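You operate a simulated robot arm through the tools that you are given. There is no shell and no other tool. Be economical: measure what you need, move in short steps, check, and stop when the job is done.

You are at the controls of a simulated robot arm. One attempt, no reset.

## Task
Weigh the right cake beside the scale and sort it into the Send or the Seconds tray.
Fine: the sign gives the limit. Tare with the small board on, weigh on the board; then board back on the table and tare again.

It is judged by the outcome, as a careful person would: the job done as asked, and still so three seconds after it is handed in. It fails if anything else is knocked over, pushed out of place, dropped, spilled or broken.

## Robot
A 7-joint arm with a two-finger gripper, hanging from a carriage that runs on a rail from [-1.863, -0.005] to [0.617, 0.002] (x, y) and turns from -328 to 360 degrees about z. Base frame: it is fixed where the carriage stands at the start and does not move with it; the origin is on the floor, on the carriage's upright axis, x ahead of it, y to its left, z up; the surface under the hand at the start is at about z = 0.86. Readings come in m, degrees, newtons and seconds.
With the tool pointing down near the work surface it reaches from about 0.46 to 0.82 m from the robot's upright axis, wherever it stands. Its first joint turns from -143.0 to 143.0 degrees. Places, roughly: board [0.9, 0.5, 0.9]; inside of the seconds tray [1.1, 0.4, 0.9]; inside of the send tray [1.1, 0.6, 0.9]; pan of the scale [0.9, 0.5, 0.9]; top of the steel table [1, 0.8, 0.9]. Payload 1.37 kg.
The TCP is the grasp point between the finger pads, 0.016 m short of the fingertips. In the tool frame z runs along the fingers and y along their closing line. The gripper opens to 0.092 m. The gripper's body begins 0.074 m behind the TCP.
Orientation is that of the tool frame in the base frame, as a unit quaternion [x, y, z, w]. With the fingers straight down and closing along the base's y, the tool's x points along the base's -x, its y along +y and its z along -z.

## Interface
- The arm moves only by the tool arm_command. Its argument "series" is a list of rows, each an object (a shift or turn left out is 0, a gripper value left out holds the last) with "slide": the shift along the tool's x, y, z in cm, a list of three; "rotation": the turn, a rotation vector about the tool's x, y, z in degrees, a list of three; "grip": the gripper command, from -1 (shut) to 1 (fully open), values between in proportion. In form: [{"slide": [x, y, z], "rotation": [wx, wy, wz], "grip": grip}, ...]. A call has 1 to 20 rows; each row is the pose to reach, as a shift and turn from the pose commanded when the call began, along the tool's axes at that moment. Rows are played at 5 a second. More than 0.05 m and 8.6 degrees between two rows, or a gripper value outside its range, and nothing of the call is played. Where a pose cannot be reached the arm comes as near as it can. A force on the tool above 90 N (or 10 N above the force at the start of the call, whichever is more), or a blocked arm, ends the call early, and 0.2 s more pass. Each finger halts on what it meets, pressing with about 24 N; the grip force reading is that of the motor and also rises with nothing between the fingers. The clock runs only during rows and for 0.2 s after the last one: add rows that repeat a pose to give the fingers time. It gives the time, the measured TCP pose, the force on the tool (base axes), the opening and the grip force at its end, in the units of the frame above (readings bear some noise), with the torque about the TCP (base axes, N m) and any sound that the robot's microphone picked up, and new pictures: "views" is both (left out), scene, wrist or none.
- Cameras (640 x 400 px; columns grow to the right, rows downward): "scene" is now at [0.2923, 0.0357, 1.6668]; the picture's right is [0.30, -0.95, 0.00], its down [-0.73, -0.23, -0.64] and it looks along [0.61, 0.19, -0.77] (base axes); focal length 277 px, centre (320, 200). "wrist" rides on the gripper at [0.071, 0.019, -0.111] in the tool frame; the picture's right is [-0.26, 0.97, 0.00], its down [-0.78, -0.21, -0.59] and it looks along [-0.57, -0.15, 0.81] (tool axes); focal length 280 px, centre (320, 200). There is no depth. A picture from a camera that has moved, and an enlarged one, comes with that camera's place and axes in the base frame and with its lens. The place of the scene camera against the robot may be out by one fixed shift of up to 0.025 m in any direction.
- move_column(by): slides the trunk up (or, below 0, down) by that many m; the arm and the scene camera ride with it, the base frame stays. It gives what a move gives, with no picture.
- roll_base(legs): drives the robot by 1 to 6 legs, each [ahead, left, turn to the left] in m, m and degrees, along the robot's own axes; the way and the turn of a leg run together, so that a leg with both is an arc; at most 1.5 m and 180 degrees a leg. The arm and the cameras ride along, it lands a little off, and it stops where it bumps. It keeps to its track: a leg is cut to what the track allows. It gives what a move gives, and a new picture of the scene camera.
- turn_head(pan, tilt): turns the head with the scene camera to pan (to the left, within 155 degrees either way) and tilt (down, from -29 to 69), counted from straight ahead of the robot. It gives what a move gives, and a new picture of the scene camera.
- close_up(camera, box): a new picture of the part [left, top, right, bottom] of that camera's present view, enlarged. The clock stands still meanwhile.
- job_done(): hands the job in; it is judged then, once.

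Work in short steps. Places have to be worked out from the pictures, the camera data and where the tool is seen: move nearer, look again, correct. Check each grasp and each placing, and mend what went wrong. You have 120 turns and 260 pictures in all, those below and enlarged ones among them. Open the gripper and draw the arm clear of the work before you hand the job in, unless the task says otherwise; then end with one line.

The tools are called after "Call:" as name(argument=value, ...) on one line, values as JSON. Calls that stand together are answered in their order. arm_command: Moves the arm, as the interface text tells. Its arguments: {"type":"object","properties":{"series":{"type":"array","items":{"type":"object","properties":{"slide":{"type":"array","items":{"type":"number"}},"rotation":{"type":"array","items":{"type":"number"}},"grip":{"type":"number"}}}},"views":{"type":"string","enum":["both","scene","wrist","none"]}},"required":["series"]} The other tools are called the same way: move_column (by) slides the trunk up or down; roll_base (legs) drives the base; turn_head (pan, tilt) turns the head that bears the scene camera; close_up (camera, box) takes an enlarged picture of a part of a camera's view; job_done () hands the job in.

At the start:

```text
t: 0.0
tcp_pos: [0.7652, 0.2305, 1.2445]
tcp_rot: [0.0, 1.0, 0.0, 0.0]
contact_force: [-0.1, -0.3, 0.4]
moment: [-0.01, 0.01, 0.03]
finger_gap: 0.0919
finger_force: 0.1
trunk travel left (down, up): [-0.3, 0.281]
robot x, y, heading: [-0.001, 0.0001, 0.1]
head pan, tilt: [17.6, 50.0]
```

scene: 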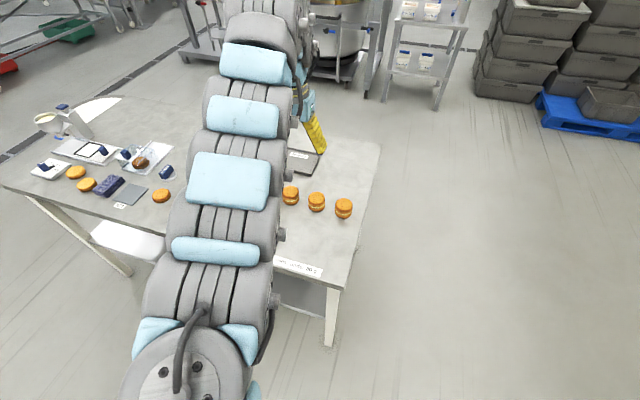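
wrist: 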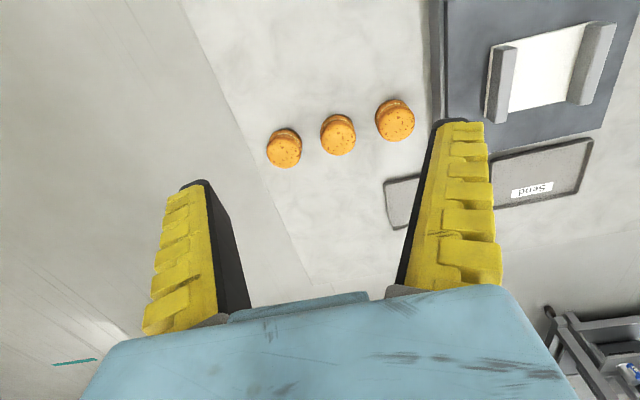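

The arm blocks much of the scene; I take a close-up of both views to read signs and layout.

Call:
close_up(camera="scene", box=[0, 80, 400, 330])

Call:
close_up(camera="wrist", box=[180, 0, 640, 288])

Call:
close_up(camera="scene", box=[250, 240, 350, 300])

```text
1.60 times, centred on (200, 205) of scene
camera zoom: at [0.2923, 0.0357, 1.6668], right [0.3, -0.95, 0.0], down [-0.73, -0.23, -0.64], along [0.61, 0.19, -0.77], focal length 444 px, centre (512, 192)
```

zoom: 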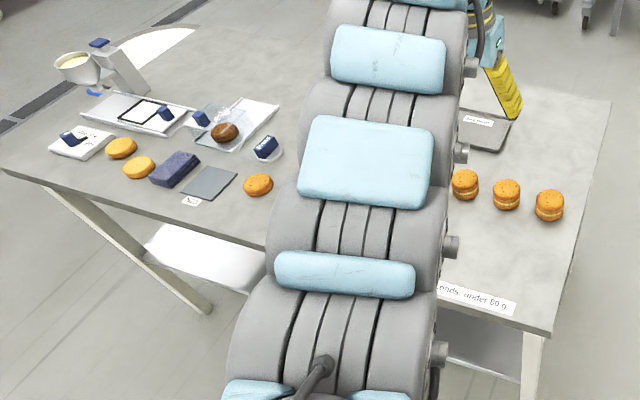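

```text
1.39 times, centred on (410, 144) of wrist
camera zoom: at [0.6927, 0.25, 1.3546], right [0.26, 0.97, 0.0], down [0.78, -0.21, 0.59], along [0.57, -0.15, -0.81], focal length 389 px, centre (195, 278)
```

zoom: 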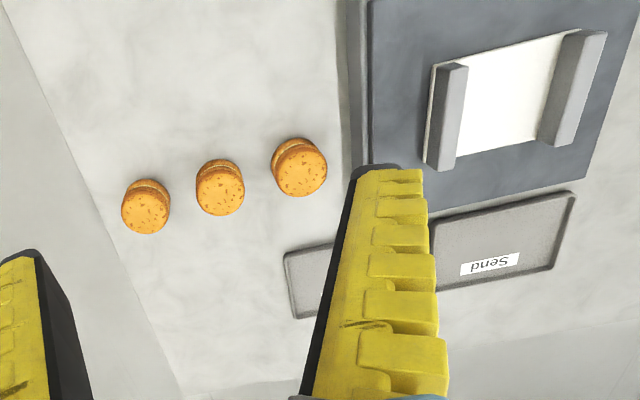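

```text
6.40 times, centred on (300, 270) of scene
camera zoom: at [0.2923, 0.0357, 1.6668], right [0.3, -0.95, 0.0], down [-0.73, -0.23, -0.64], along [0.61, 0.19, -0.77], focal length 1774 px, centre (448, -248)
```

zoom: 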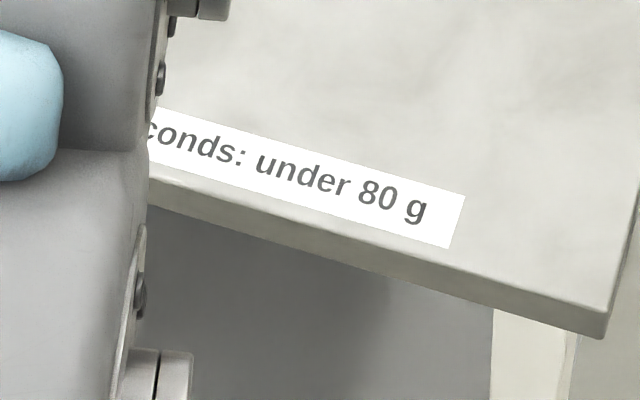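

Limit: Seconds under 80 g. I turn the carriage to the right so the arm clears the view, and pan the head back to the table.

Call:
roll_base(legs=[[0, 0, -60]])

Call:
turn_head(pan=85, tilt=45)

```text
t: 3.0
tcp_pos: [0.594, -0.535, 1.2437]
tcp_rot: [0.491, 0.871, 0.0, -0.001]
contact_force: [0.4, -0.5, 0.3]
moment: [-0.02, -0.04, 0.0]
finger_gap: 0.0922
finger_force: 0.0
trunk travel left (down, up): [-0.3, 0.281]
robot x, y, heading: [0.0009, -0.0009, -58.9]
head pan, tilt: [17.6, 50.0]
camera scene: at [0.1709, -0.2265, 1.6667], right [-0.66, -0.75, 0.0], down [-0.58, 0.5, -0.64], along [0.48, -0.42, -0.77], focal length 277 px, centre (320, 200)
```

scene: 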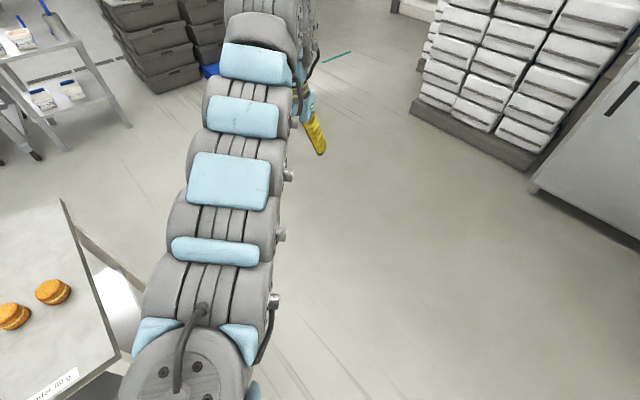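

```text
t: 4.4
tcp_pos: [0.5931, -0.5337, 1.2435]
tcp_rot: [0.491, 0.871, 0.001, 0.0]
contact_force: [0.3, -0.5, 0.7]
moment: [-0.01, -0.01, 0.0]
finger_gap: 0.0917
finger_force: 0.1
trunk travel left (down, up): [-0.3, 0.281]
robot x, y, heading: [0.0008, 0.0026, -58.7]
head pan, tilt: [85.0, 45.0]
camera scene: at [0.1859, -0.1399, 1.6736], right [0.44, -0.9, 0.0], down [-0.63, -0.31, -0.71], along [0.63, 0.31, -0.71], focal length 277 px, centre (320, 200)
```

scene: 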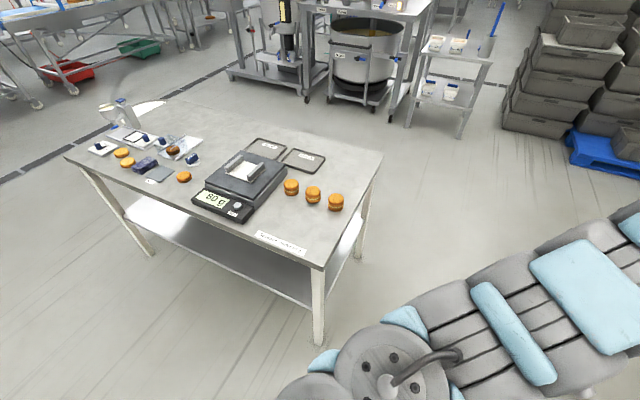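

Now the scale is visible. Enlarging.

Call:
close_up(camera="scene", box=[180, 130, 360, 260])

Call:
close_up(camera="scene", box=[190, 145, 290, 225])

Call:
close_up(camera="scene", box=[60, 90, 220, 200])

Call:
close_up(camera="scene", box=[240, 220, 320, 270])

```text
3.08 times, centred on (270, 195) of scene
camera zoom: at [0.1859, -0.1399, 1.6736], right [0.44, -0.9, 0.0], down [-0.63, -0.31, -0.71], along [0.63, 0.31, -0.71], focal length 853 px, centre (474, 215)
```

zoom: 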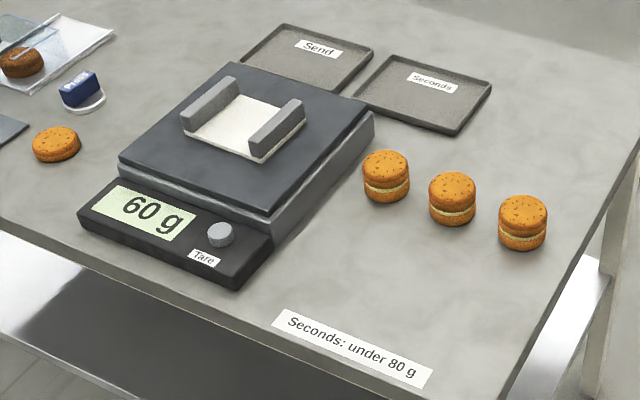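

```text
5.00 times, centred on (240, 185) of scene
camera zoom: at [0.1859, -0.1399, 1.6736], right [0.44, -0.9, 0.0], down [-0.63, -0.31, -0.71], along [0.63, 0.31, -0.71], focal length 1386 px, centre (720, 275)
```

zoom: 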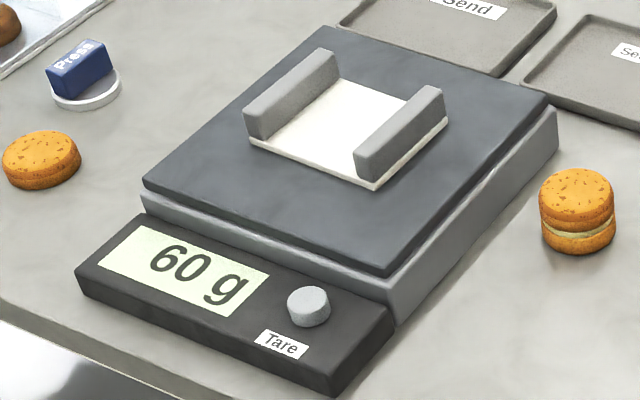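

```text
3.64 times, centred on (140, 145) of scene
camera zoom: at [0.1859, -0.1399, 1.6736], right [0.44, -0.9, 0.0], down [-0.63, -0.31, -0.71], along [0.63, 0.31, -0.71], focal length 1008 px, centre (974, 400)
```

zoom: 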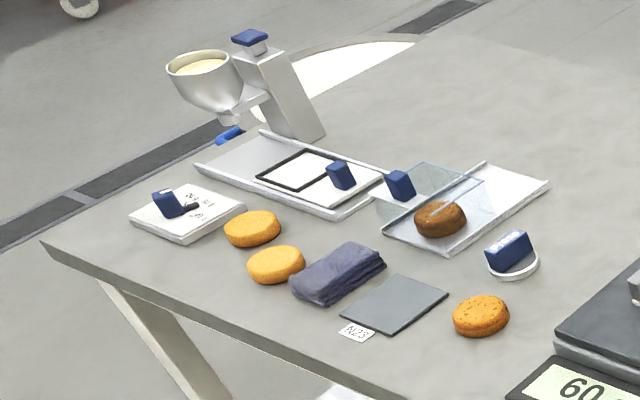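

```text
8.00 times, centred on (280, 245) of scene
camera zoom: at [0.1859, -0.1399, 1.6736], right [0.44, -0.9, 0.0], down [-0.63, -0.31, -0.71], along [0.63, 0.31, -0.71], focal length 2218 px, centre (640, -160)
```

zoom: 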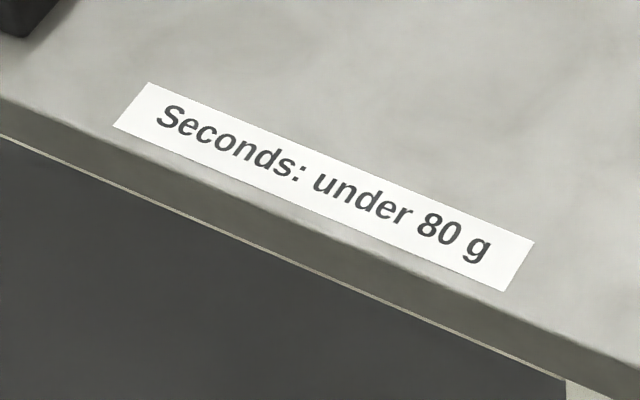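

The display reads 60 g with the board on, and the Tare knob is on the front. The right cake is about (0.89, 0.13). I turn back and drive ahead 0.3 m for reach.

Call:
roll_base(legs=[[0, 0, 58.7], [0.3, 0, 0]])

```text
t: 9.0
tcp_pos: [1.0633, 0.2334, 1.2431]
tcp_rot: [-0.002, 1.0, 0.0, 0.0]
contact_force: [0.8, -0.7, -0.5]
moment: [-0.01, -0.01, 0.02]
finger_gap: 0.0922
finger_force: 0.1
trunk travel left (down, up): [-0.3, 0.281]
robot x, y, heading: [0.2992, -0.0042, 0.2]
head pan, tilt: [85.0, 45.0]
camera scene: at [0.5261, 0.0948, 1.6736], right [1.0, -0.08, 0.0], down [-0.06, -0.7, -0.71], along [0.06, 0.7, -0.71], focal length 277 px, centre (320, 200)
```

scene: 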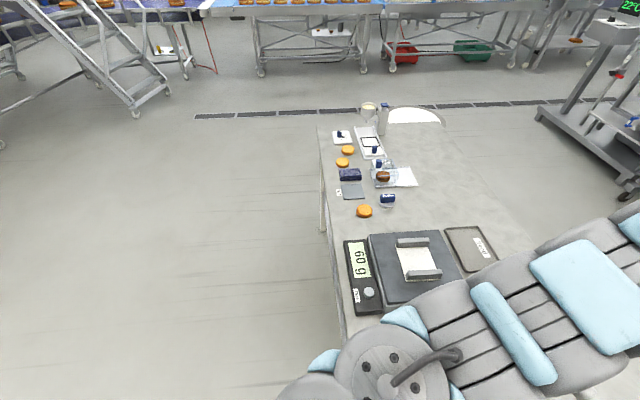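

Now I bring the hand back over the front of the scale with the gripper shut, to view the scale with the wrist camera.

Call:
arm_command(series=[{"slide": [4, 2.2, 0], "grip": -1}, {"slide": [8, 4.4, 0]}, {"slide": [12, 6.6, 0]}, {"slide": [16, 8.8, 0]}, {"slide": [20, 11, 0]}, {"slide": [24, 13.2, 0]}, {"slide": [28, 15.4, 0]}, {"slide": [32, 17.6, 0]}, {"slide": [36, 19.8, 0]}, {"slide": [40, 22, 0]}, {"slide": [44, 24, 0]}, {"slide": [44, 24, 0]}])

```text
t: 11.6
tcp_pos: [0.6769, 0.5419, 1.208]
tcp_rot: [-0.002, 1.0, 0.0, 0.001]
contact_force: [0.1, -0.5, -0.6]
moment: [0.03, 0.0, 0.0]
finger_gap: 0.0
finger_force: 24.3
out of reach, approached as far as the arm can: row 1, 2, 3, 4, 5, 6, 7, 8, 9, 10, 11, 12
trunk travel left (down, up): [-0.3, 0.281]
robot x, y, heading: [0.3, 0.0006, 0.0]
head pan, tilt: [85.0, 45.0]
camera scene: at [0.5261, 0.0948, 1.6736], right [1.0, -0.08, 0.0], down [-0.06, -0.7, -0.71], along [0.06, 0.7, -0.71], focal length 277 px, centre (320, 200)
camera wrist: at [0.6051, 0.5614, 1.319], right [0.26, 0.97, 0.0], down [0.78, -0.21, 0.59], along [0.57, -0.15, -0.81], focal length 280 px, centre (320, 200)
```

scene: 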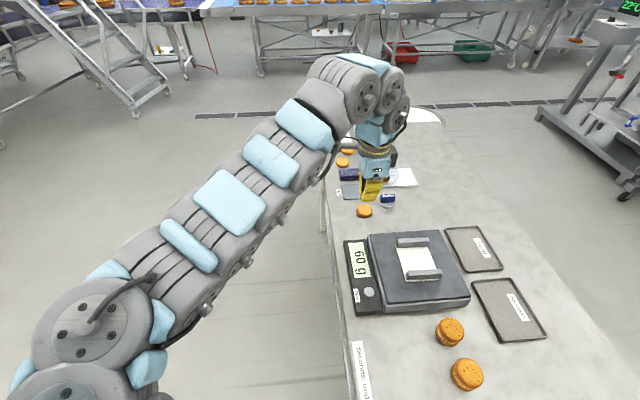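
wrist: 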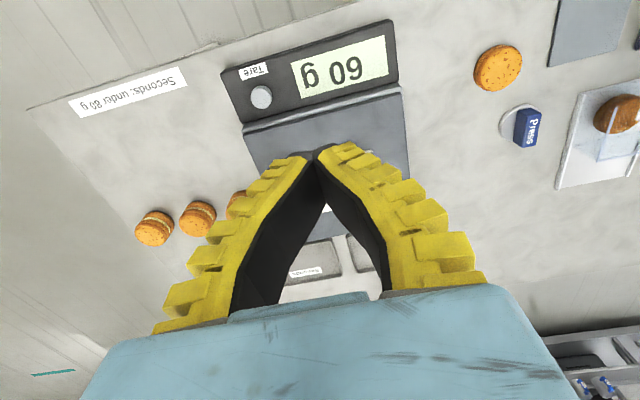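

Tare knob is around (0.697, 0.452). I step down and toward it, checking how the command reference behaves after the reach limit.

Call:
arm_command(series=[{"slide": [-0.5, -2, 3]}, {"slide": [-1, -4, 6]}, {"slide": [-1.5, -6, 9]}, {"slide": [-2, -9, 12]}, {"slide": [-2, -9, 12]}], views="wrist")

```text
t: 12.8
tcp_pos: [0.6769, 0.5405, 1.209]
tcp_rot: [-0.002, 1.0, 0.001, 0.0]
contact_force: [0.0, 0.8, -0.5]
moment: [0.02, -0.02, -0.02]
finger_gap: 0.0
finger_force: 24.1
out of reach, approached as far as the arm can: row 1, 2, 3, 4, 5
trunk travel left (down, up): [-0.3, 0.281]
robot x, y, heading: [0.2981, -0.0007, -0.0]
head pan, tilt: [85.0, 45.0]
camera wrist: at [0.6056, 0.5611, 1.319], right [0.26, 0.97, 0.0], down [0.78, -0.21, 0.59], along [0.57, -0.15, -0.81], focal length 280 px, centre (320, 200)
```

wrist: 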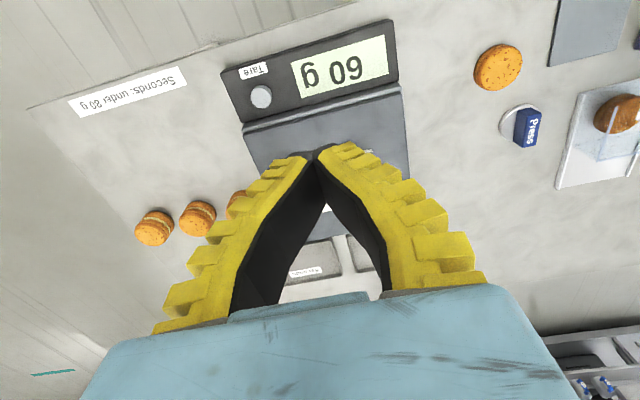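

The arm seems too folded here (near its inner limit). I back the carriage by 0.12 m so the button sits at mid-reach.

Call:
roll_base(legs=[[-0.12, 0, 0]])

Call:
arm_command(series=[{"slide": [-2, -2, 3]}, {"slide": [-4, -4, 6]}, {"slide": [-4, -4, 6]}], views="wrist")

```text
t: 14.0
tcp_pos: [0.5637, 0.5425, 1.2084]
tcp_rot: [-0.002, 1.0, 0.0, 0.001]
contact_force: [-0.4, 0.2, -0.4]
moment: [0.0, 0.02, 0.02]
finger_gap: 0.0
finger_force: 23.9
trunk travel left (down, up): [-0.3, 0.281]
robot x, y, heading: [0.1903, 0.001, 0.1]
head pan, tilt: [85.0, 45.0]
camera scene: at [0.4122, 0.0946, 1.6736], right [1.0, -0.08, 0.0], down [-0.06, -0.7, -0.71], along [0.06, 0.7, -0.71], focal length 277 px, centre (320, 200)
```

scene: 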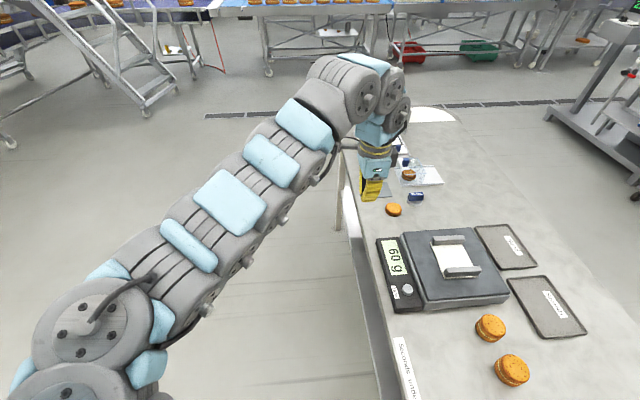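

```text
t: 14.8
tcp_pos: [0.5954, 0.5304, 1.1976]
tcp_rot: [-0.001, 1.0, 0.0, 0.001]
contact_force: [-0.3, 0.5, 0.3]
moment: [0.01, 0.02, 0.03]
finger_gap: 0.0001
finger_force: 23.7
out of reach, approached as far as the arm can: row 1, 2, 3
trunk travel left (down, up): [-0.3, 0.281]
robot x, y, heading: [0.1871, 0.0005, 0.5]
head pan, tilt: [85.0, 45.0]
camera wrist: at [0.5225, 0.5501, 1.3078], right [0.26, 0.97, 0.0], down [0.78, -0.21, 0.59], along [0.57, -0.15, -0.81], focal length 280 px, centre (320, 200)
```

wrist: 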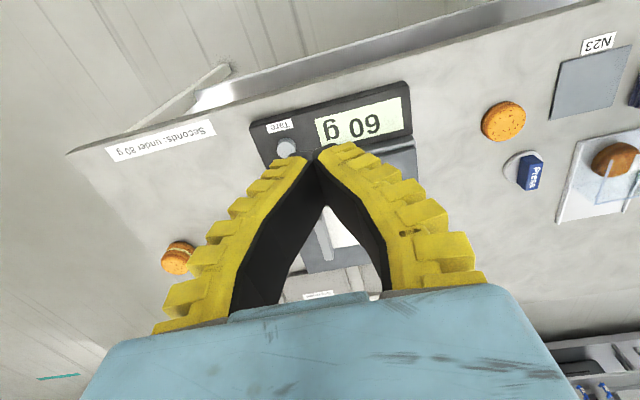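

I move outward and down, toward a point above the knob, at larger radius.

Call:
arm_command(series=[{"slide": [-3, -1.7, 1.7]}, {"slide": [-6, -3.4, 3.4]}, {"slide": [-9.3, -5, 5]}, {"slide": [-9.3, -5, 8]}, {"slide": [-9.3, -5, 8]}], views="wrist")

```text
t: 16.0
tcp_pos: [0.685, 0.4814, 1.1546]
tcp_rot: [-0.004, 1.0, -0.002, -0.001]
contact_force: [-1.0, -0.7, 0.4]
moment: [-0.04, 0.02, -0.01]
finger_gap: 0.0
finger_force: 24.0
out of reach, approached as far as the arm can: row 1, 2, 3, 4, 5
trunk travel left (down, up): [-0.3, 0.281]
robot x, y, heading: [0.1856, 0.0016, 0.1]
head pan, tilt: [85.0, 45.0]
camera wrist: at [0.6132, 0.5009, 1.2646], right [0.25, 0.97, 0.0], down [0.78, -0.2, 0.59], along [0.57, -0.15, -0.81], focal length 280 px, centre (320, 200)
```

wrist: 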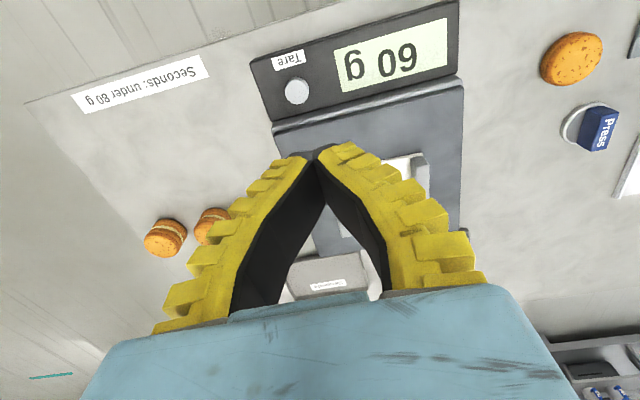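

Testing a pure descent to understand the limit.

Call:
arm_command(series=[{"slide": [0, 0, 4]}, {"slide": [0, 0, 8]}, {"slide": [0, 0, 8]}, {"slide": [0, 0, 8]}], views="scene")

```text
t: 17.0
tcp_pos: [0.6833, 0.505, 1.0799]
tcp_rot: [-0.001, 1.0, 0.001, 0.001]
contact_force: [0.8, 0.2, 0.2]
moment: [-0.04, 0.04, -0.02]
finger_gap: 0.0002
finger_force: 23.4
out of reach, approached as far as the arm can: row 1, 2, 3, 4
trunk travel left (down, up): [-0.3, 0.281]
robot x, y, heading: [0.1904, 0.0049, 0.2]
head pan, tilt: [85.0, 45.0]
camera scene: at [0.413, 0.0951, 1.6741], right [1.0, -0.08, 0.0], down [-0.06, -0.7, -0.71], along [0.06, 0.71, -0.71], focal length 277 px, centre (320, 200)
```

scene: 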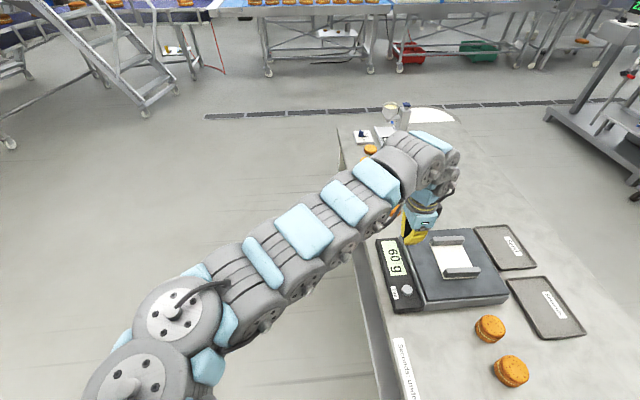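

I suspect the wrist yaw; I rotate the tool with the arm's azimuth (about 45°) to relax it, at the same position.

Call:
arm_command(series=[{"rotation": [0, 0, -8]}, {"rotation": [0, 0, -16]}, {"rotation": [0, 0, -24]}, {"rotation": [0, 0, -32]}, {"rotation": [0, 0, -40]}, {"rotation": [0, 0, -40]}, {"rotation": [0, 0, -40]}], views="wrist")

```text
t: 18.6
tcp_pos: [0.688, 0.5018, 1.0799]
tcp_rot: [-0.345, 0.939, 0.0, 0.0]
contact_force: [1.0, 0.1, -0.1]
moment: [-0.01, -0.02, 0.01]
finger_gap: 0.0001
finger_force: 23.6
trunk travel left (down, up): [-0.3, 0.281]
robot x, y, heading: [0.1864, 0.0046, -0.0]
head pan, tilt: [85.0, 45.0]
camera wrist: at [0.621, 0.4713, 1.1914], right [-0.42, 0.91, 0.0], down [0.73, 0.34, 0.59], along [0.53, 0.25, -0.81], focal length 280 px, centre (320, 200)
```

wrist: 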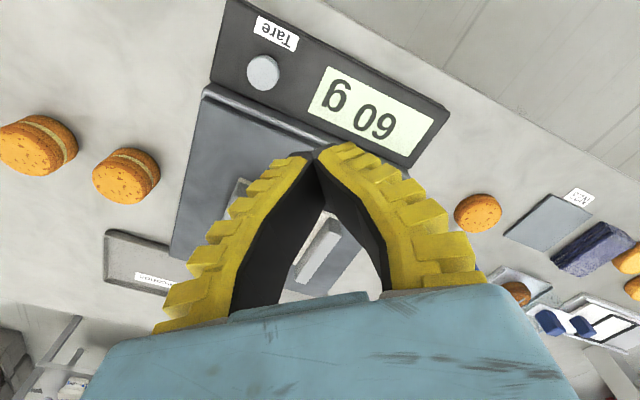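

The yaw was the limit; all reachable now. Knob is about (0.697, 0.449). I move over it and down to z≈0.97.

Call:
arm_command(series=[{"slide": [1.4, -2.3, 3]}, {"slide": [2.75, -4.6, 6]}, {"slide": [2.75, -4.6, 10]}, {"slide": [2.75, -4.6, 11]}, {"slide": [2.75, -4.6, 11]}])

```text
t: 19.8
tcp_pos: [0.6957, 0.4541, 0.973]
tcp_rot: [-0.344, 0.939, 0.0, 0.001]
contact_force: [-0.2, 0.6, -0.5]
moment: [-0.1, 0.03, 0.0]
finger_gap: 0.0002
finger_force: 24.1
out of reach, approached as far as the arm can: row 1, 2, 3
trunk travel left (down, up): [-0.3, 0.281]
robot x, y, heading: [0.1864, 0.0015, 0.3]
head pan, tilt: [85.0, 45.0]
camera scene: at [0.4122, 0.0953, 1.6738], right [1.0, -0.08, 0.0], down [-0.06, -0.7, -0.71], along [0.06, 0.71, -0.71], focal length 277 px, centre (320, 200)
camera wrist: at [0.6284, 0.4225, 1.0829], right [-0.42, 0.91, 0.0], down [0.73, 0.34, 0.59], along [0.53, 0.25, -0.81], focal length 280 px, centre (320, 200)
```

scene: 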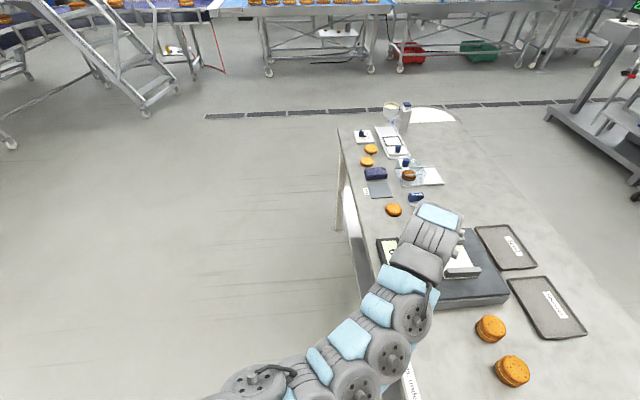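
wrist: 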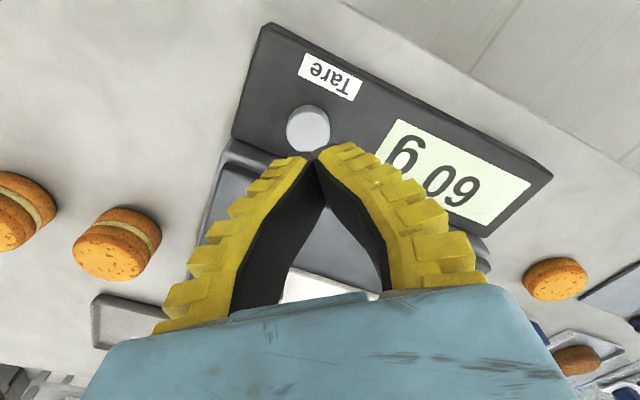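

Knob refined to (0.699, 0.4465), top at about z 0.89–0.905. I centre and descend to just above.

Call:
arm_command(series=[{"slide": [0.26, -0.76, 1.5]}, {"slide": [0.26, -0.76, 3.5]}, {"slide": [0.26, -0.76, 4.5]}, {"slide": [0.26, -0.76, 4.5]}], views="wrist")

```text
t: 20.8
tcp_pos: [0.7004, 0.4406, 0.9276]
tcp_rot: [-0.343, 0.939, -0.001, 0.0]
contact_force: [0.4, -0.2, -0.8]
moment: [0.0, 0.0, 0.01]
finger_gap: 0.0
finger_force: 24.3
trunk travel left (down, up): [-0.3, 0.281]
robot x, y, heading: [0.1851, 0.0023, -0.1]
head pan, tilt: [85.0, 45.0]
camera wrist: at [0.6324, 0.4101, 1.038], right [-0.42, 0.91, 0.0], down [0.73, 0.34, 0.59], along [0.53, 0.25, -0.81], focal length 280 px, centre (320, 200)
```

wrist: 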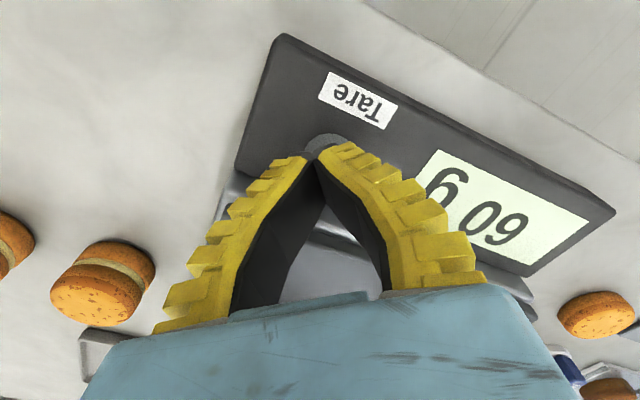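

Nearly centred on the knob; I shift 4 mm and press gently downward.

Call:
arm_command(series=[{"slide": [0, 0.4, 0.5]}, {"slide": [0, 0.4, 1.0]}, {"slide": [0, 0.4, 1.4]}, {"slide": [0, 0.4, 1.7]}, {"slide": [0, 0.4, 1.7]}], views="wrist")

```text
t: 22.0
tcp_pos: [0.6976, 0.4451, 0.9118]
tcp_rot: [-0.343, 0.939, 0.0, 0.001]
contact_force: [-2.6, -3.4, 11.1]
moment: [-0.01, 0.01, 0.09]
finger_gap: 0.006
finger_force: 28.0
trunk travel left (down, up): [-0.3, 0.281]
robot x, y, heading: [0.184, -0.0022, 0.3]
head pan, tilt: [85.0, 45.0]
heard: click
camera wrist: at [0.6317, 0.4144, 1.0218], right [-0.42, 0.91, 0.0], down [0.73, 0.34, 0.59], along [0.54, 0.25, -0.81], focal length 280 px, centre (320, 200)
```

wrist: 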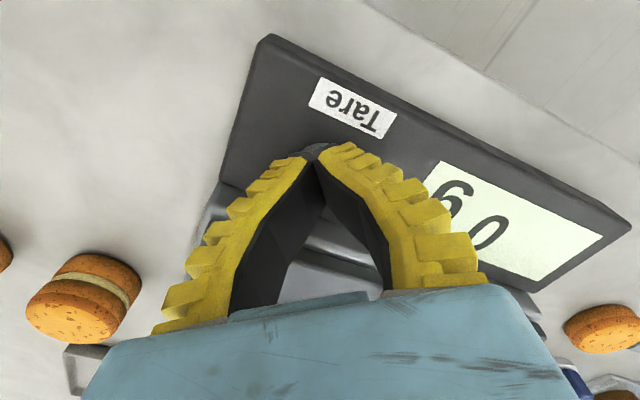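

A click, and the display changed to 0. I rise and travel towards the right cake, opening the gripper, still high above everything.

Call:
arm_command(series=[{"slide": [0, 0.4, -3]}, {"slide": [0, 0.4, -7]}, {"slide": [0, 0.4, -11.5]}, {"slide": [0.75, -4.2, -13]}, {"slide": [1.5, -8.7, -13]}, {"slide": [2.3, -13.2, -13], "grip": 1}, {"slide": [3.1, -17.7, -13]}, {"slide": [3.9, -22.2, -13]}, {"slide": [4.6, -26.7, -13]}, {"slide": [5.0, -29.5, -13]}, {"slide": [5.0, -29.5, -13]}])

```text
t: 24.4
tcp_pos: [0.8699, 0.2354, 0.9986]
tcp_rot: [-0.345, 0.939, 0.001, 0.0]
contact_force: [0.3, 1.3, 0.4]
moment: [-0.06, -0.07, 0.04]
finger_gap: 0.0917
finger_force: 0.0
out of reach, approached as far as the arm can: row 2, 3, 4, 5, 6, 7, 8, 9, 10, 11
trunk travel left (down, up): [-0.3, 0.281]
robot x, y, heading: [0.1867, 0.0012, 0.2]
head pan, tilt: [85.0, 45.0]
camera scene: at [0.4121, 0.0949, 1.6736], right [1.0, -0.08, 0.0], down [-0.06, -0.7, -0.71], along [0.06, 0.7, -0.71], focal length 277 px, centre (320, 200)
camera wrist: at [0.8013, 0.2041, 1.1107], right [-0.42, 0.91, 0.0], down [0.73, 0.34, 0.59], along [0.53, 0.25, -0.81], focal length 280 px, centre (320, 200)
```

scene: 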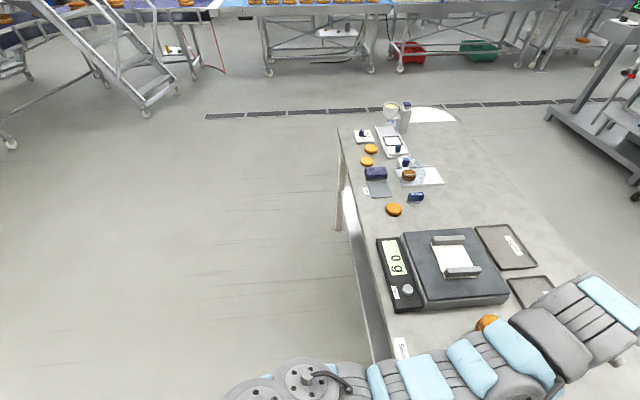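
wrist: 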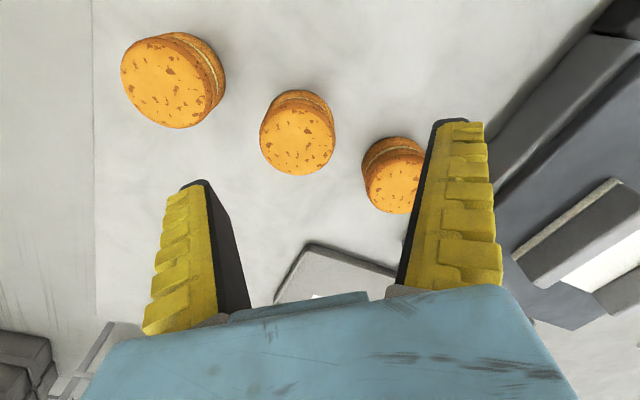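

Scale reads 0 g. The right cake is at about (0.885, 0.131); I move above it at the same height.

Call:
arm_command(series=[{"slide": [1.9, -3, 0]}, {"slide": [3.8, -6, 0]}, {"slide": [5.6, -8.9, 0]}, {"slide": [5.6, -8.9, 0]}, {"slide": [5.6, -8.9, 0]}], views="wrist")

```text
t: 25.6
tcp_pos: [0.8972, 0.1277, 0.9898]
tcp_rot: [-0.344, 0.939, -0.001, 0.001]
contact_force: [0.0, -0.2, -0.3]
moment: [-0.02, -0.04, 0.02]
finger_gap: 0.0916
finger_force: 0.0
out of reach, approached as far as the arm can: row 1, 2, 3, 4, 5
trunk travel left (down, up): [-0.3, 0.281]
robot x, y, heading: [0.1852, -0.0022, -0.1]
head pan, tilt: [85.0, 45.0]
camera wrist: at [0.8293, 0.0961, 1.1002], right [-0.42, 0.91, 0.0], down [0.73, 0.34, 0.59], along [0.53, 0.25, -0.81], focal length 280 px, centre (320, 200)
```

wrist: 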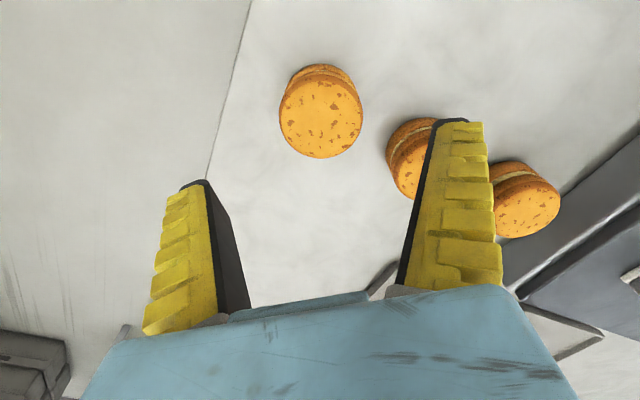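

The cake is about 1 cm toward the camera from under the TCP. I correct and descend partly.

Call:
arm_command(series=[{"slide": [0.5, 0, 1.5]}, {"slide": [1.0, 0, 3]}, {"slide": [1.0, 0, 4]}, {"slide": [1.0, 0, 4]}], views="wrist")

```text
t: 26.6
tcp_pos: [0.8892, 0.1189, 0.9502]
tcp_rot: [-0.343, 0.939, 0.0, -0.001]
contact_force: [-0.4, 0.1, -0.7]
moment: [0.0, 0.0, 0.02]
finger_gap: 0.0919
finger_force: 0.0
trunk travel left (down, up): [-0.3, 0.281]
robot x, y, heading: [0.1886, 0.0032, 0.0]
head pan, tilt: [85.0, 45.0]
camera wrist: at [0.8217, 0.0873, 1.0607], right [-0.42, 0.91, 0.0], down [0.73, 0.34, 0.59], along [0.53, 0.25, -0.81], focal length 280 px, centre (320, 200)
```

wrist: 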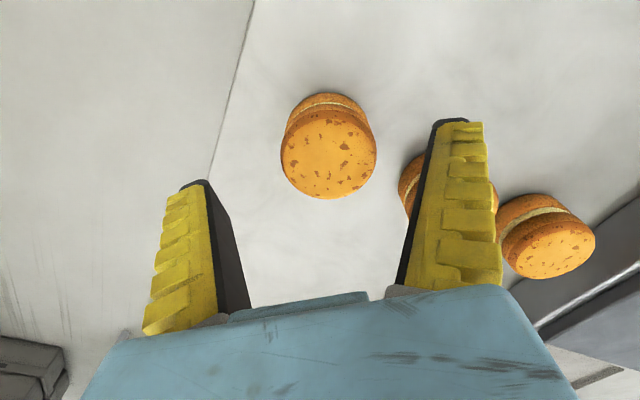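

Aligned within 5 mm; I apply the small correction, descend to z≈0.888 and close.

Call:
arm_command(series=[{"slide": [-0.2, 0.4, 2]}, {"slide": [-0.2, 0.4, 4]}, {"slide": [-0.2, 0.4, 6.2]}, {"slide": [-0.2, 0.4, 6.2]}, {"slide": [-0.2, 0.4, 6.2], "grip": -1}, {"slide": [-0.2, 0.4, 6.2]}, {"slide": [-0.2, 0.4, 6.2]}], views="wrist")

```text
t: 28.2
tcp_pos: [0.8881, 0.1244, 0.8876]
tcp_rot: [-0.343, 0.939, -0.001, 0.001]
contact_force: [-0.1, 1.0, 0.1]
moment: [-0.02, 0.01, -0.01]
finger_gap: 0.0609
finger_force: 11.1
trunk travel left (down, up): [-0.3, 0.281]
robot x, y, heading: [0.187, -0.0002, 0.2]
head pan, tilt: [85.0, 45.0]
camera wrist: at [0.8207, 0.0926, 0.9985], right [-0.42, 0.91, 0.0], down [0.73, 0.34, 0.59], along [0.53, 0.25, -0.81], focal length 280 px, centre (320, 200)
```

wrist: 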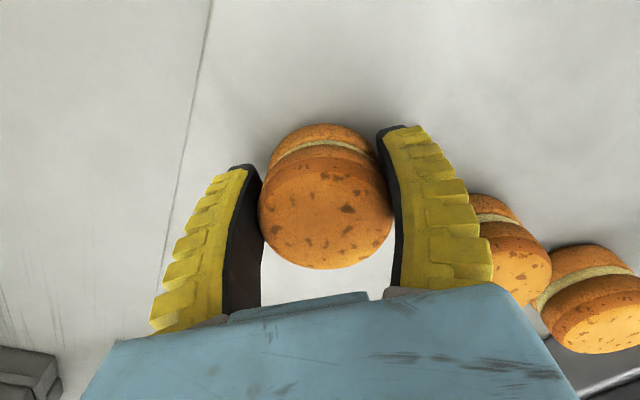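

Gripped at 0.061 m. I soften the command a little so as not to squash the sponge, then lift and check.

Call:
arm_command(series=[{"grip": 0.15}, {"slide": [0, 0, -1]}, {"slide": [0, 0, -3]}, {"slide": [0, 0, -5]}, {"slide": [0, 0, -7]}, {"slide": [0, 0, -9]}, {"slide": [0, 0, -9]}], views="wrist")

```text
t: 29.8
tcp_pos: [0.889, 0.1251, 0.977]
tcp_rot: [-0.344, 0.939, 0.001, 0.001]
contact_force: [0.4, -0.3, 0.1]
moment: [0.01, -0.01, 0.02]
finger_gap: 0.0607
finger_force: 11.2
out of reach, approached as far as the arm can: row 6, 7
trunk travel left (down, up): [-0.3, 0.281]
robot x, y, heading: [0.1863, 0.001, 0.4]
head pan, tilt: [85.0, 45.0]
camera wrist: at [0.8219, 0.0943, 1.0869], right [-0.42, 0.91, 0.0], down [0.73, 0.34, 0.59], along [0.53, 0.25, -0.81], focal length 280 px, centre (320, 200)
```

wrist: 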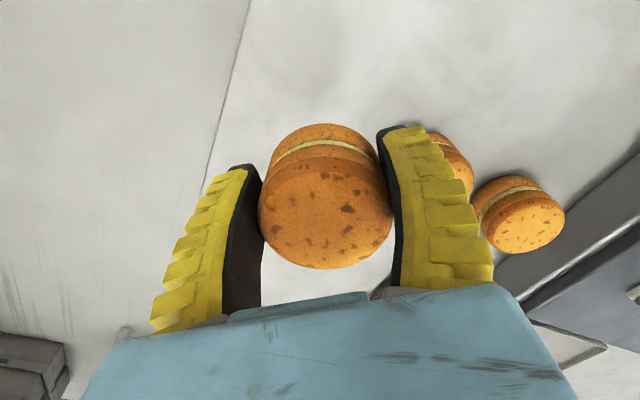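

Cake held. I raise the trunk for clearance, then drive ahead and turn so the arm comes over the scale with fingers closing along the board's length.

Call:
move_column(by=0.14)

Call:
roll_base(legs=[[0.185, 0, 0], [0, 0, 30]])

```text
t: 31.5
tcp_pos: [0.8886, 0.1252, 1.1171]
tcp_rot: [-0.343, 0.939, -0.001, 0.0]
contact_force: [-0.1, 0.5, -1.1]
moment: [0.0, -0.03, -0.03]
finger_gap: 0.0607
finger_force: 11.2
trunk travel left (down, up): [-0.44, 0.141]
robot x, y, heading: [0.1857, 0.0021, 0.5]
head pan, tilt: [85.0, 45.0]
```

```text
t: 34.5
tcp_pos: [0.9215, 0.4597, 1.1162]
tcp_rot: [-0.575, 0.818, 0.0, 0.001]
contact_force: [-0.2, -0.3, -0.7]
moment: [-0.01, 0.01, -0.01]
finger_gap: 0.0609
finger_force: 11.3
trunk travel left (down, up): [-0.44, 0.141]
robot x, y, heading: [0.3753, 0.0015, 30.5]
head pan, tilt: [85.0, 45.0]
camera scene: at [0.5299, 0.1976, 1.8136], right [0.9, 0.43, 0.0], down [0.3, -0.64, -0.71], along [-0.3, 0.64, -0.71], focal length 277 px, centre (320, 200)
```

scene: 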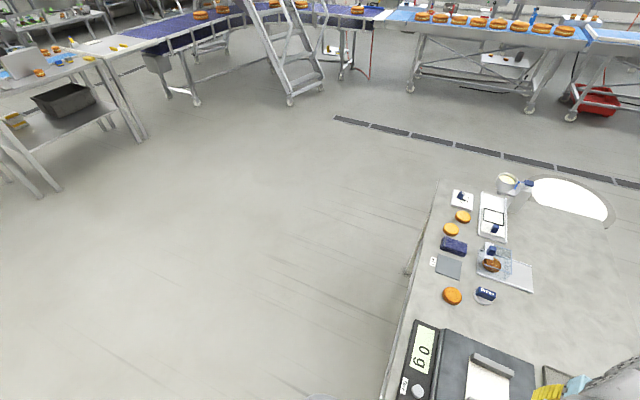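

Turning a bit more brings the cake near the board's centre; I also pan the head to the scale.

Call:
roll_base(legs=[[0, 0, 8]])

Call:
turn_head(pan=45, tilt=60)

Call:
arm_command(series=[{"slide": [0, 0, 0]}], views="wrist")

```text
t: 35.6
tcp_pos: [0.853, 0.5318, 1.1159]
tcp_rot: [-0.631, 0.776, 0.0, 0.0]
contact_force: [0.5, 0.4, 0.1]
moment: [-0.01, 0.03, -0.01]
finger_gap: 0.0605
finger_force: 11.0
trunk travel left (down, up): [-0.44, 0.141]
robot x, y, heading: [0.378, 0.0005, 38.2]
head pan, tilt: [85.0, 45.0]
camera scene: at [0.5026, 0.2176, 1.8136], right [0.84, 0.55, 0.0], down [0.39, -0.59, -0.71], along [-0.39, 0.59, -0.71], focal length 277 px, centre (320, 200)
```

scene: 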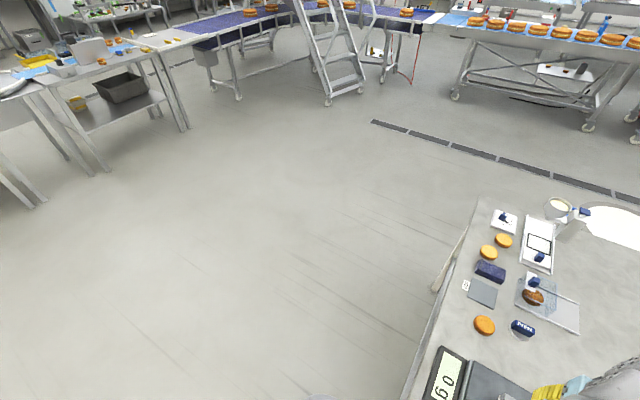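

```text
t: 36.6
tcp_pos: [0.8528, 0.5313, 1.1152]
tcp_rot: [-0.632, 0.775, 0.0, 0.001]
contact_force: [-0.7, -0.1, -0.4]
moment: [-0.01, 0.01, -0.02]
finger_gap: 0.0608
finger_force: 11.4
trunk travel left (down, up): [-0.44, 0.141]
robot x, y, heading: [0.3739, 0.0025, 38.2]
head pan, tilt: [45.0, 60.0]
camera scene: at [0.5549, 0.2158, 1.7942], right [0.99, -0.12, 0.0], down [-0.1, -0.86, -0.5], along [0.06, 0.5, -0.87], focal length 277 px, centre (320, 200)
```

scene: 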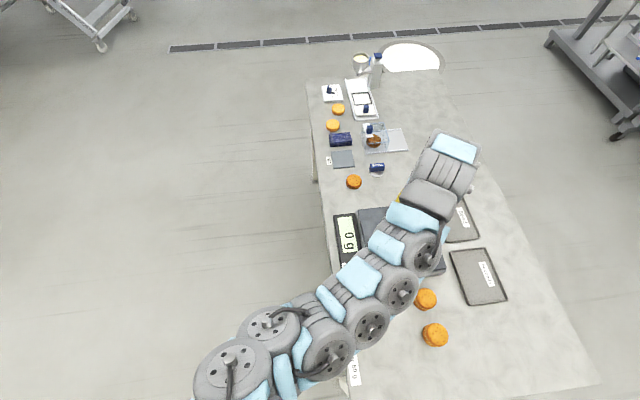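

```text
t: 37.0
tcp_pos: [0.8528, 0.5323, 1.1157]
tcp_rot: [-0.631, 0.776, 0.0, 0.0]
contact_force: [-0.5, 0.3, -0.8]
moment: [-0.02, 0.01, -0.01]
finger_gap: 0.061
finger_force: 11.1
trunk travel left (down, up): [-0.44, 0.141]
robot x, y, heading: [0.374, -0.0036, 38.5]
head pan, tilt: [45.0, 60.0]
camera wrist: at [0.8182, 0.4667, 1.2267], right [-0.89, 0.45, 0.0], down [0.37, 0.72, 0.59], along [0.27, 0.53, -0.81], focal length 280 px, centre (320, 200)
```

wrist: 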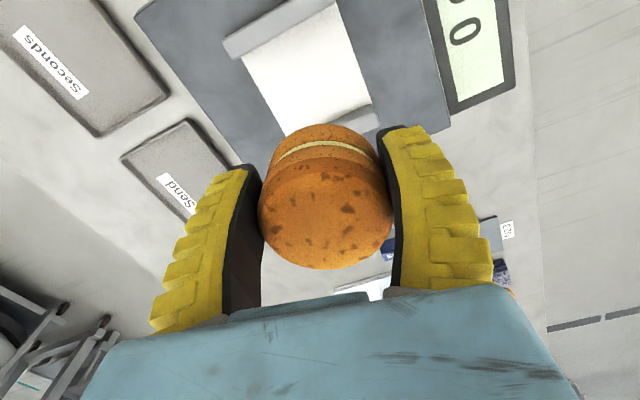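

Board centre estimated at (0.858, 0.527), with a gap of ~0.09 m between the blocks. I correct slightly and descend to z≈1.0.

Call:
arm_command(series=[{"slide": [0.27, -0.67, 3]}, {"slide": [0.27, -0.67, 6]}, {"slide": [0.27, -0.67, 9]}, {"slide": [0.27, -0.67, 11]}, {"slide": [0.27, -0.67, 11]}])

```text
t: 38.2
tcp_pos: [0.8587, 0.5299, 1.0049]
tcp_rot: [-0.631, 0.776, 0.0, 0.001]
contact_force: [-0.1, -0.2, -1.0]
moment: [0.02, 0.0, 0.01]
finger_gap: 0.0605
finger_force: 11.3
trunk travel left (down, up): [-0.44, 0.141]
robot x, y, heading: [0.3777, 0.0012, 38.4]
head pan, tilt: [45.0, 60.0]
camera scene: at [0.555, 0.2157, 1.7941], right [0.99, -0.12, 0.0], down [-0.1, -0.86, -0.5], along [0.06, 0.5, -0.87], focal length 277 px, centre (320, 200)
camera wrist: at [0.8232, 0.4641, 1.1164], right [-0.89, 0.45, 0.0], down [0.37, 0.72, 0.59], along [0.27, 0.53, -0.81], focal length 280 px, centre (320, 200)
```

scene: 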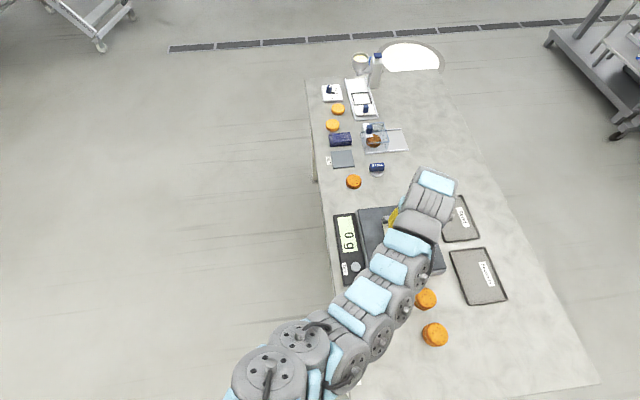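
wrist: 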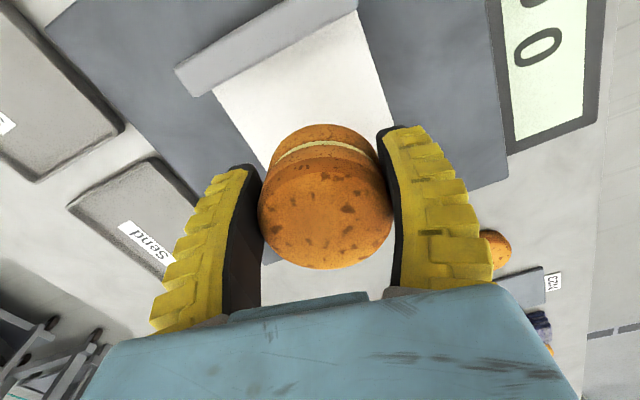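

Still centred between the blocks. I descend to just above the board surface (~0.925).

Call:
arm_command(series=[{"slide": [0, 0, 2]}, {"slide": [0, 0, 3.5]}, {"slide": [0, 0, 4.5]}, {"slide": [0, 0, 4.9]}, {"slide": [0, 0, 4.9]}], views="wrist")

```text
t: 39.4
tcp_pos: [0.8579, 0.5301, 0.9562]
tcp_rot: [-0.632, 0.775, 0.001, 0.001]
contact_force: [-2.8, 0.6, 8.2]
moment: [0.08, 0.04, 0.05]
finger_gap: 0.0609
finger_force: 11.3
trunk travel left (down, up): [-0.44, 0.141]
robot x, y, heading: [0.3773, 0.0016, 38.3]
head pan, tilt: [45.0, 60.0]
camera wrist: at [0.8243, 0.4649, 1.067], right [-0.89, 0.45, 0.0], down [0.37, 0.72, 0.59], along [0.27, 0.53, -0.81], focal length 280 px, centre (320, 200)
```

wrist: 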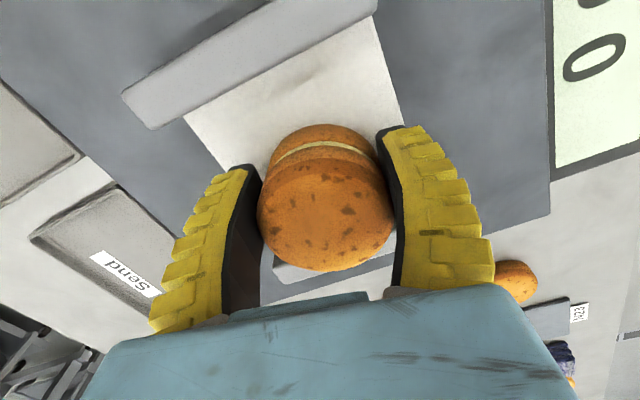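

Contact at 8 N: cake sits on the board. I open and rise straight up.

Call:
arm_command(series=[{"slide": [0, 0, -0.2], "grip": 0.85}, {"slide": [0, 0, -0.2]}, {"slide": [0, 0, -0.2]}, {"slide": [0, 0, -3]}, {"slide": [0, 0, -7]}, {"slide": [0, 0, -11]}, {"slide": [0, 0, -14]}, {"slide": [0, 0, -14]}], views="wrist")

Call:
close_up(camera="scene", box=[310, 190, 470, 290])

```text
t: 41.2
tcp_pos: [0.8571, 0.5313, 1.0985]
tcp_rot: [-0.631, 0.776, 0.0, 0.0]
contact_force: [-0.3, -0.7, -0.4]
moment: [-0.01, 0.04, 0.03]
finger_gap: 0.0858
finger_force: 1.0
trunk travel left (down, up): [-0.44, 0.141]
robot x, y, heading: [0.3743, 0.0004, 38.4]
head pan, tilt: [45.0, 60.0]
camera wrist: at [0.8227, 0.4653, 1.2088], right [-0.89, 0.45, 0.0], down [0.37, 0.72, 0.59], along [0.27, 0.53, -0.81], focal length 280 px, centre (320, 200)
```

wrist: 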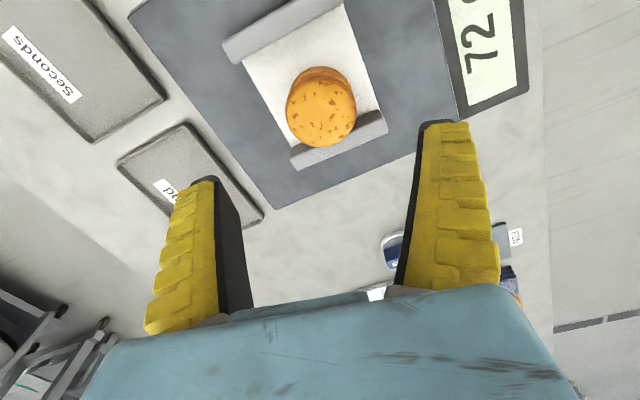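

```text
4.00 times, centred on (390, 240) of scene
camera zoom: at [0.5549, 0.2159, 1.7942], right [0.99, -0.12, 0.0], down [-0.1, -0.86, -0.5], along [0.06, 0.5, -0.87], focal length 1109 px, centre (40, 40)
```

zoom: 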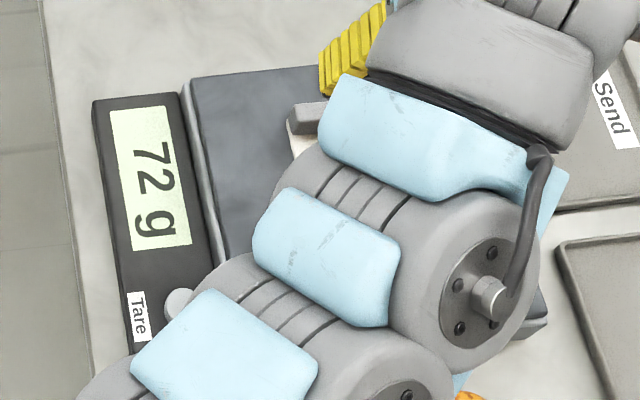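

72 g, under 80, so Seconds. I go back straight down on the cake, grip and lift.

Call:
arm_command(series=[{"slide": [0, 0, 4]}, {"slide": [0, 0, 8]}, {"slide": [0, 0, 12]}, {"slide": [0, 0, 14.1]}, {"slide": [0, 0, 14.1]}, {"slide": [0, 0, 14.1], "grip": 0.15}, {"slide": [0, 0, 14.1]}, {"slide": [0, 0, 14.1]}, {"slide": [0, 0, 13]}, {"slide": [0, 0, 10]}, {"slide": [0, 0, 6]}, {"slide": [0, 0, 2]}, {"slide": [0, 0, 0]}, {"slide": [0, 0, 0]}], views="wrist")

```text
t: 44.2
tcp_pos: [0.8594, 0.529, 1.0967]
tcp_rot: [-0.632, 0.775, 0.0, 0.0]
contact_force: [-0.9, -1.0, -0.6]
moment: [0.02, -0.02, 0.02]
finger_gap: 0.0602
finger_force: 11.5
trunk travel left (down, up): [-0.44, 0.141]
robot x, y, heading: [0.3742, 0.0015, 38.3]
head pan, tilt: [45.0, 60.0]
camera wrist: at [0.8232, 0.4636, 1.2061], right [-0.89, 0.45, 0.0], down [0.37, 0.72, 0.59], along [0.27, 0.53, -0.81], focal length 280 px, centre (320, 200)
```

wrist: 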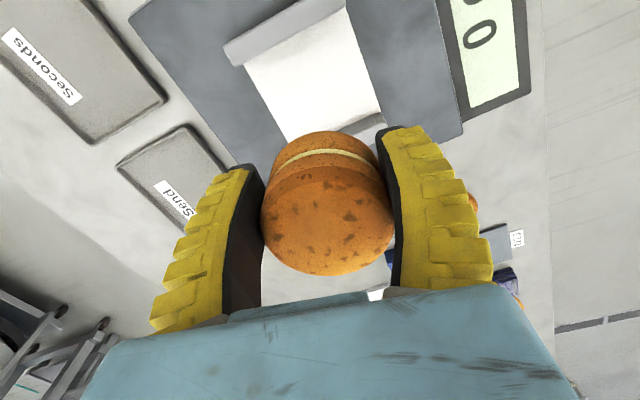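

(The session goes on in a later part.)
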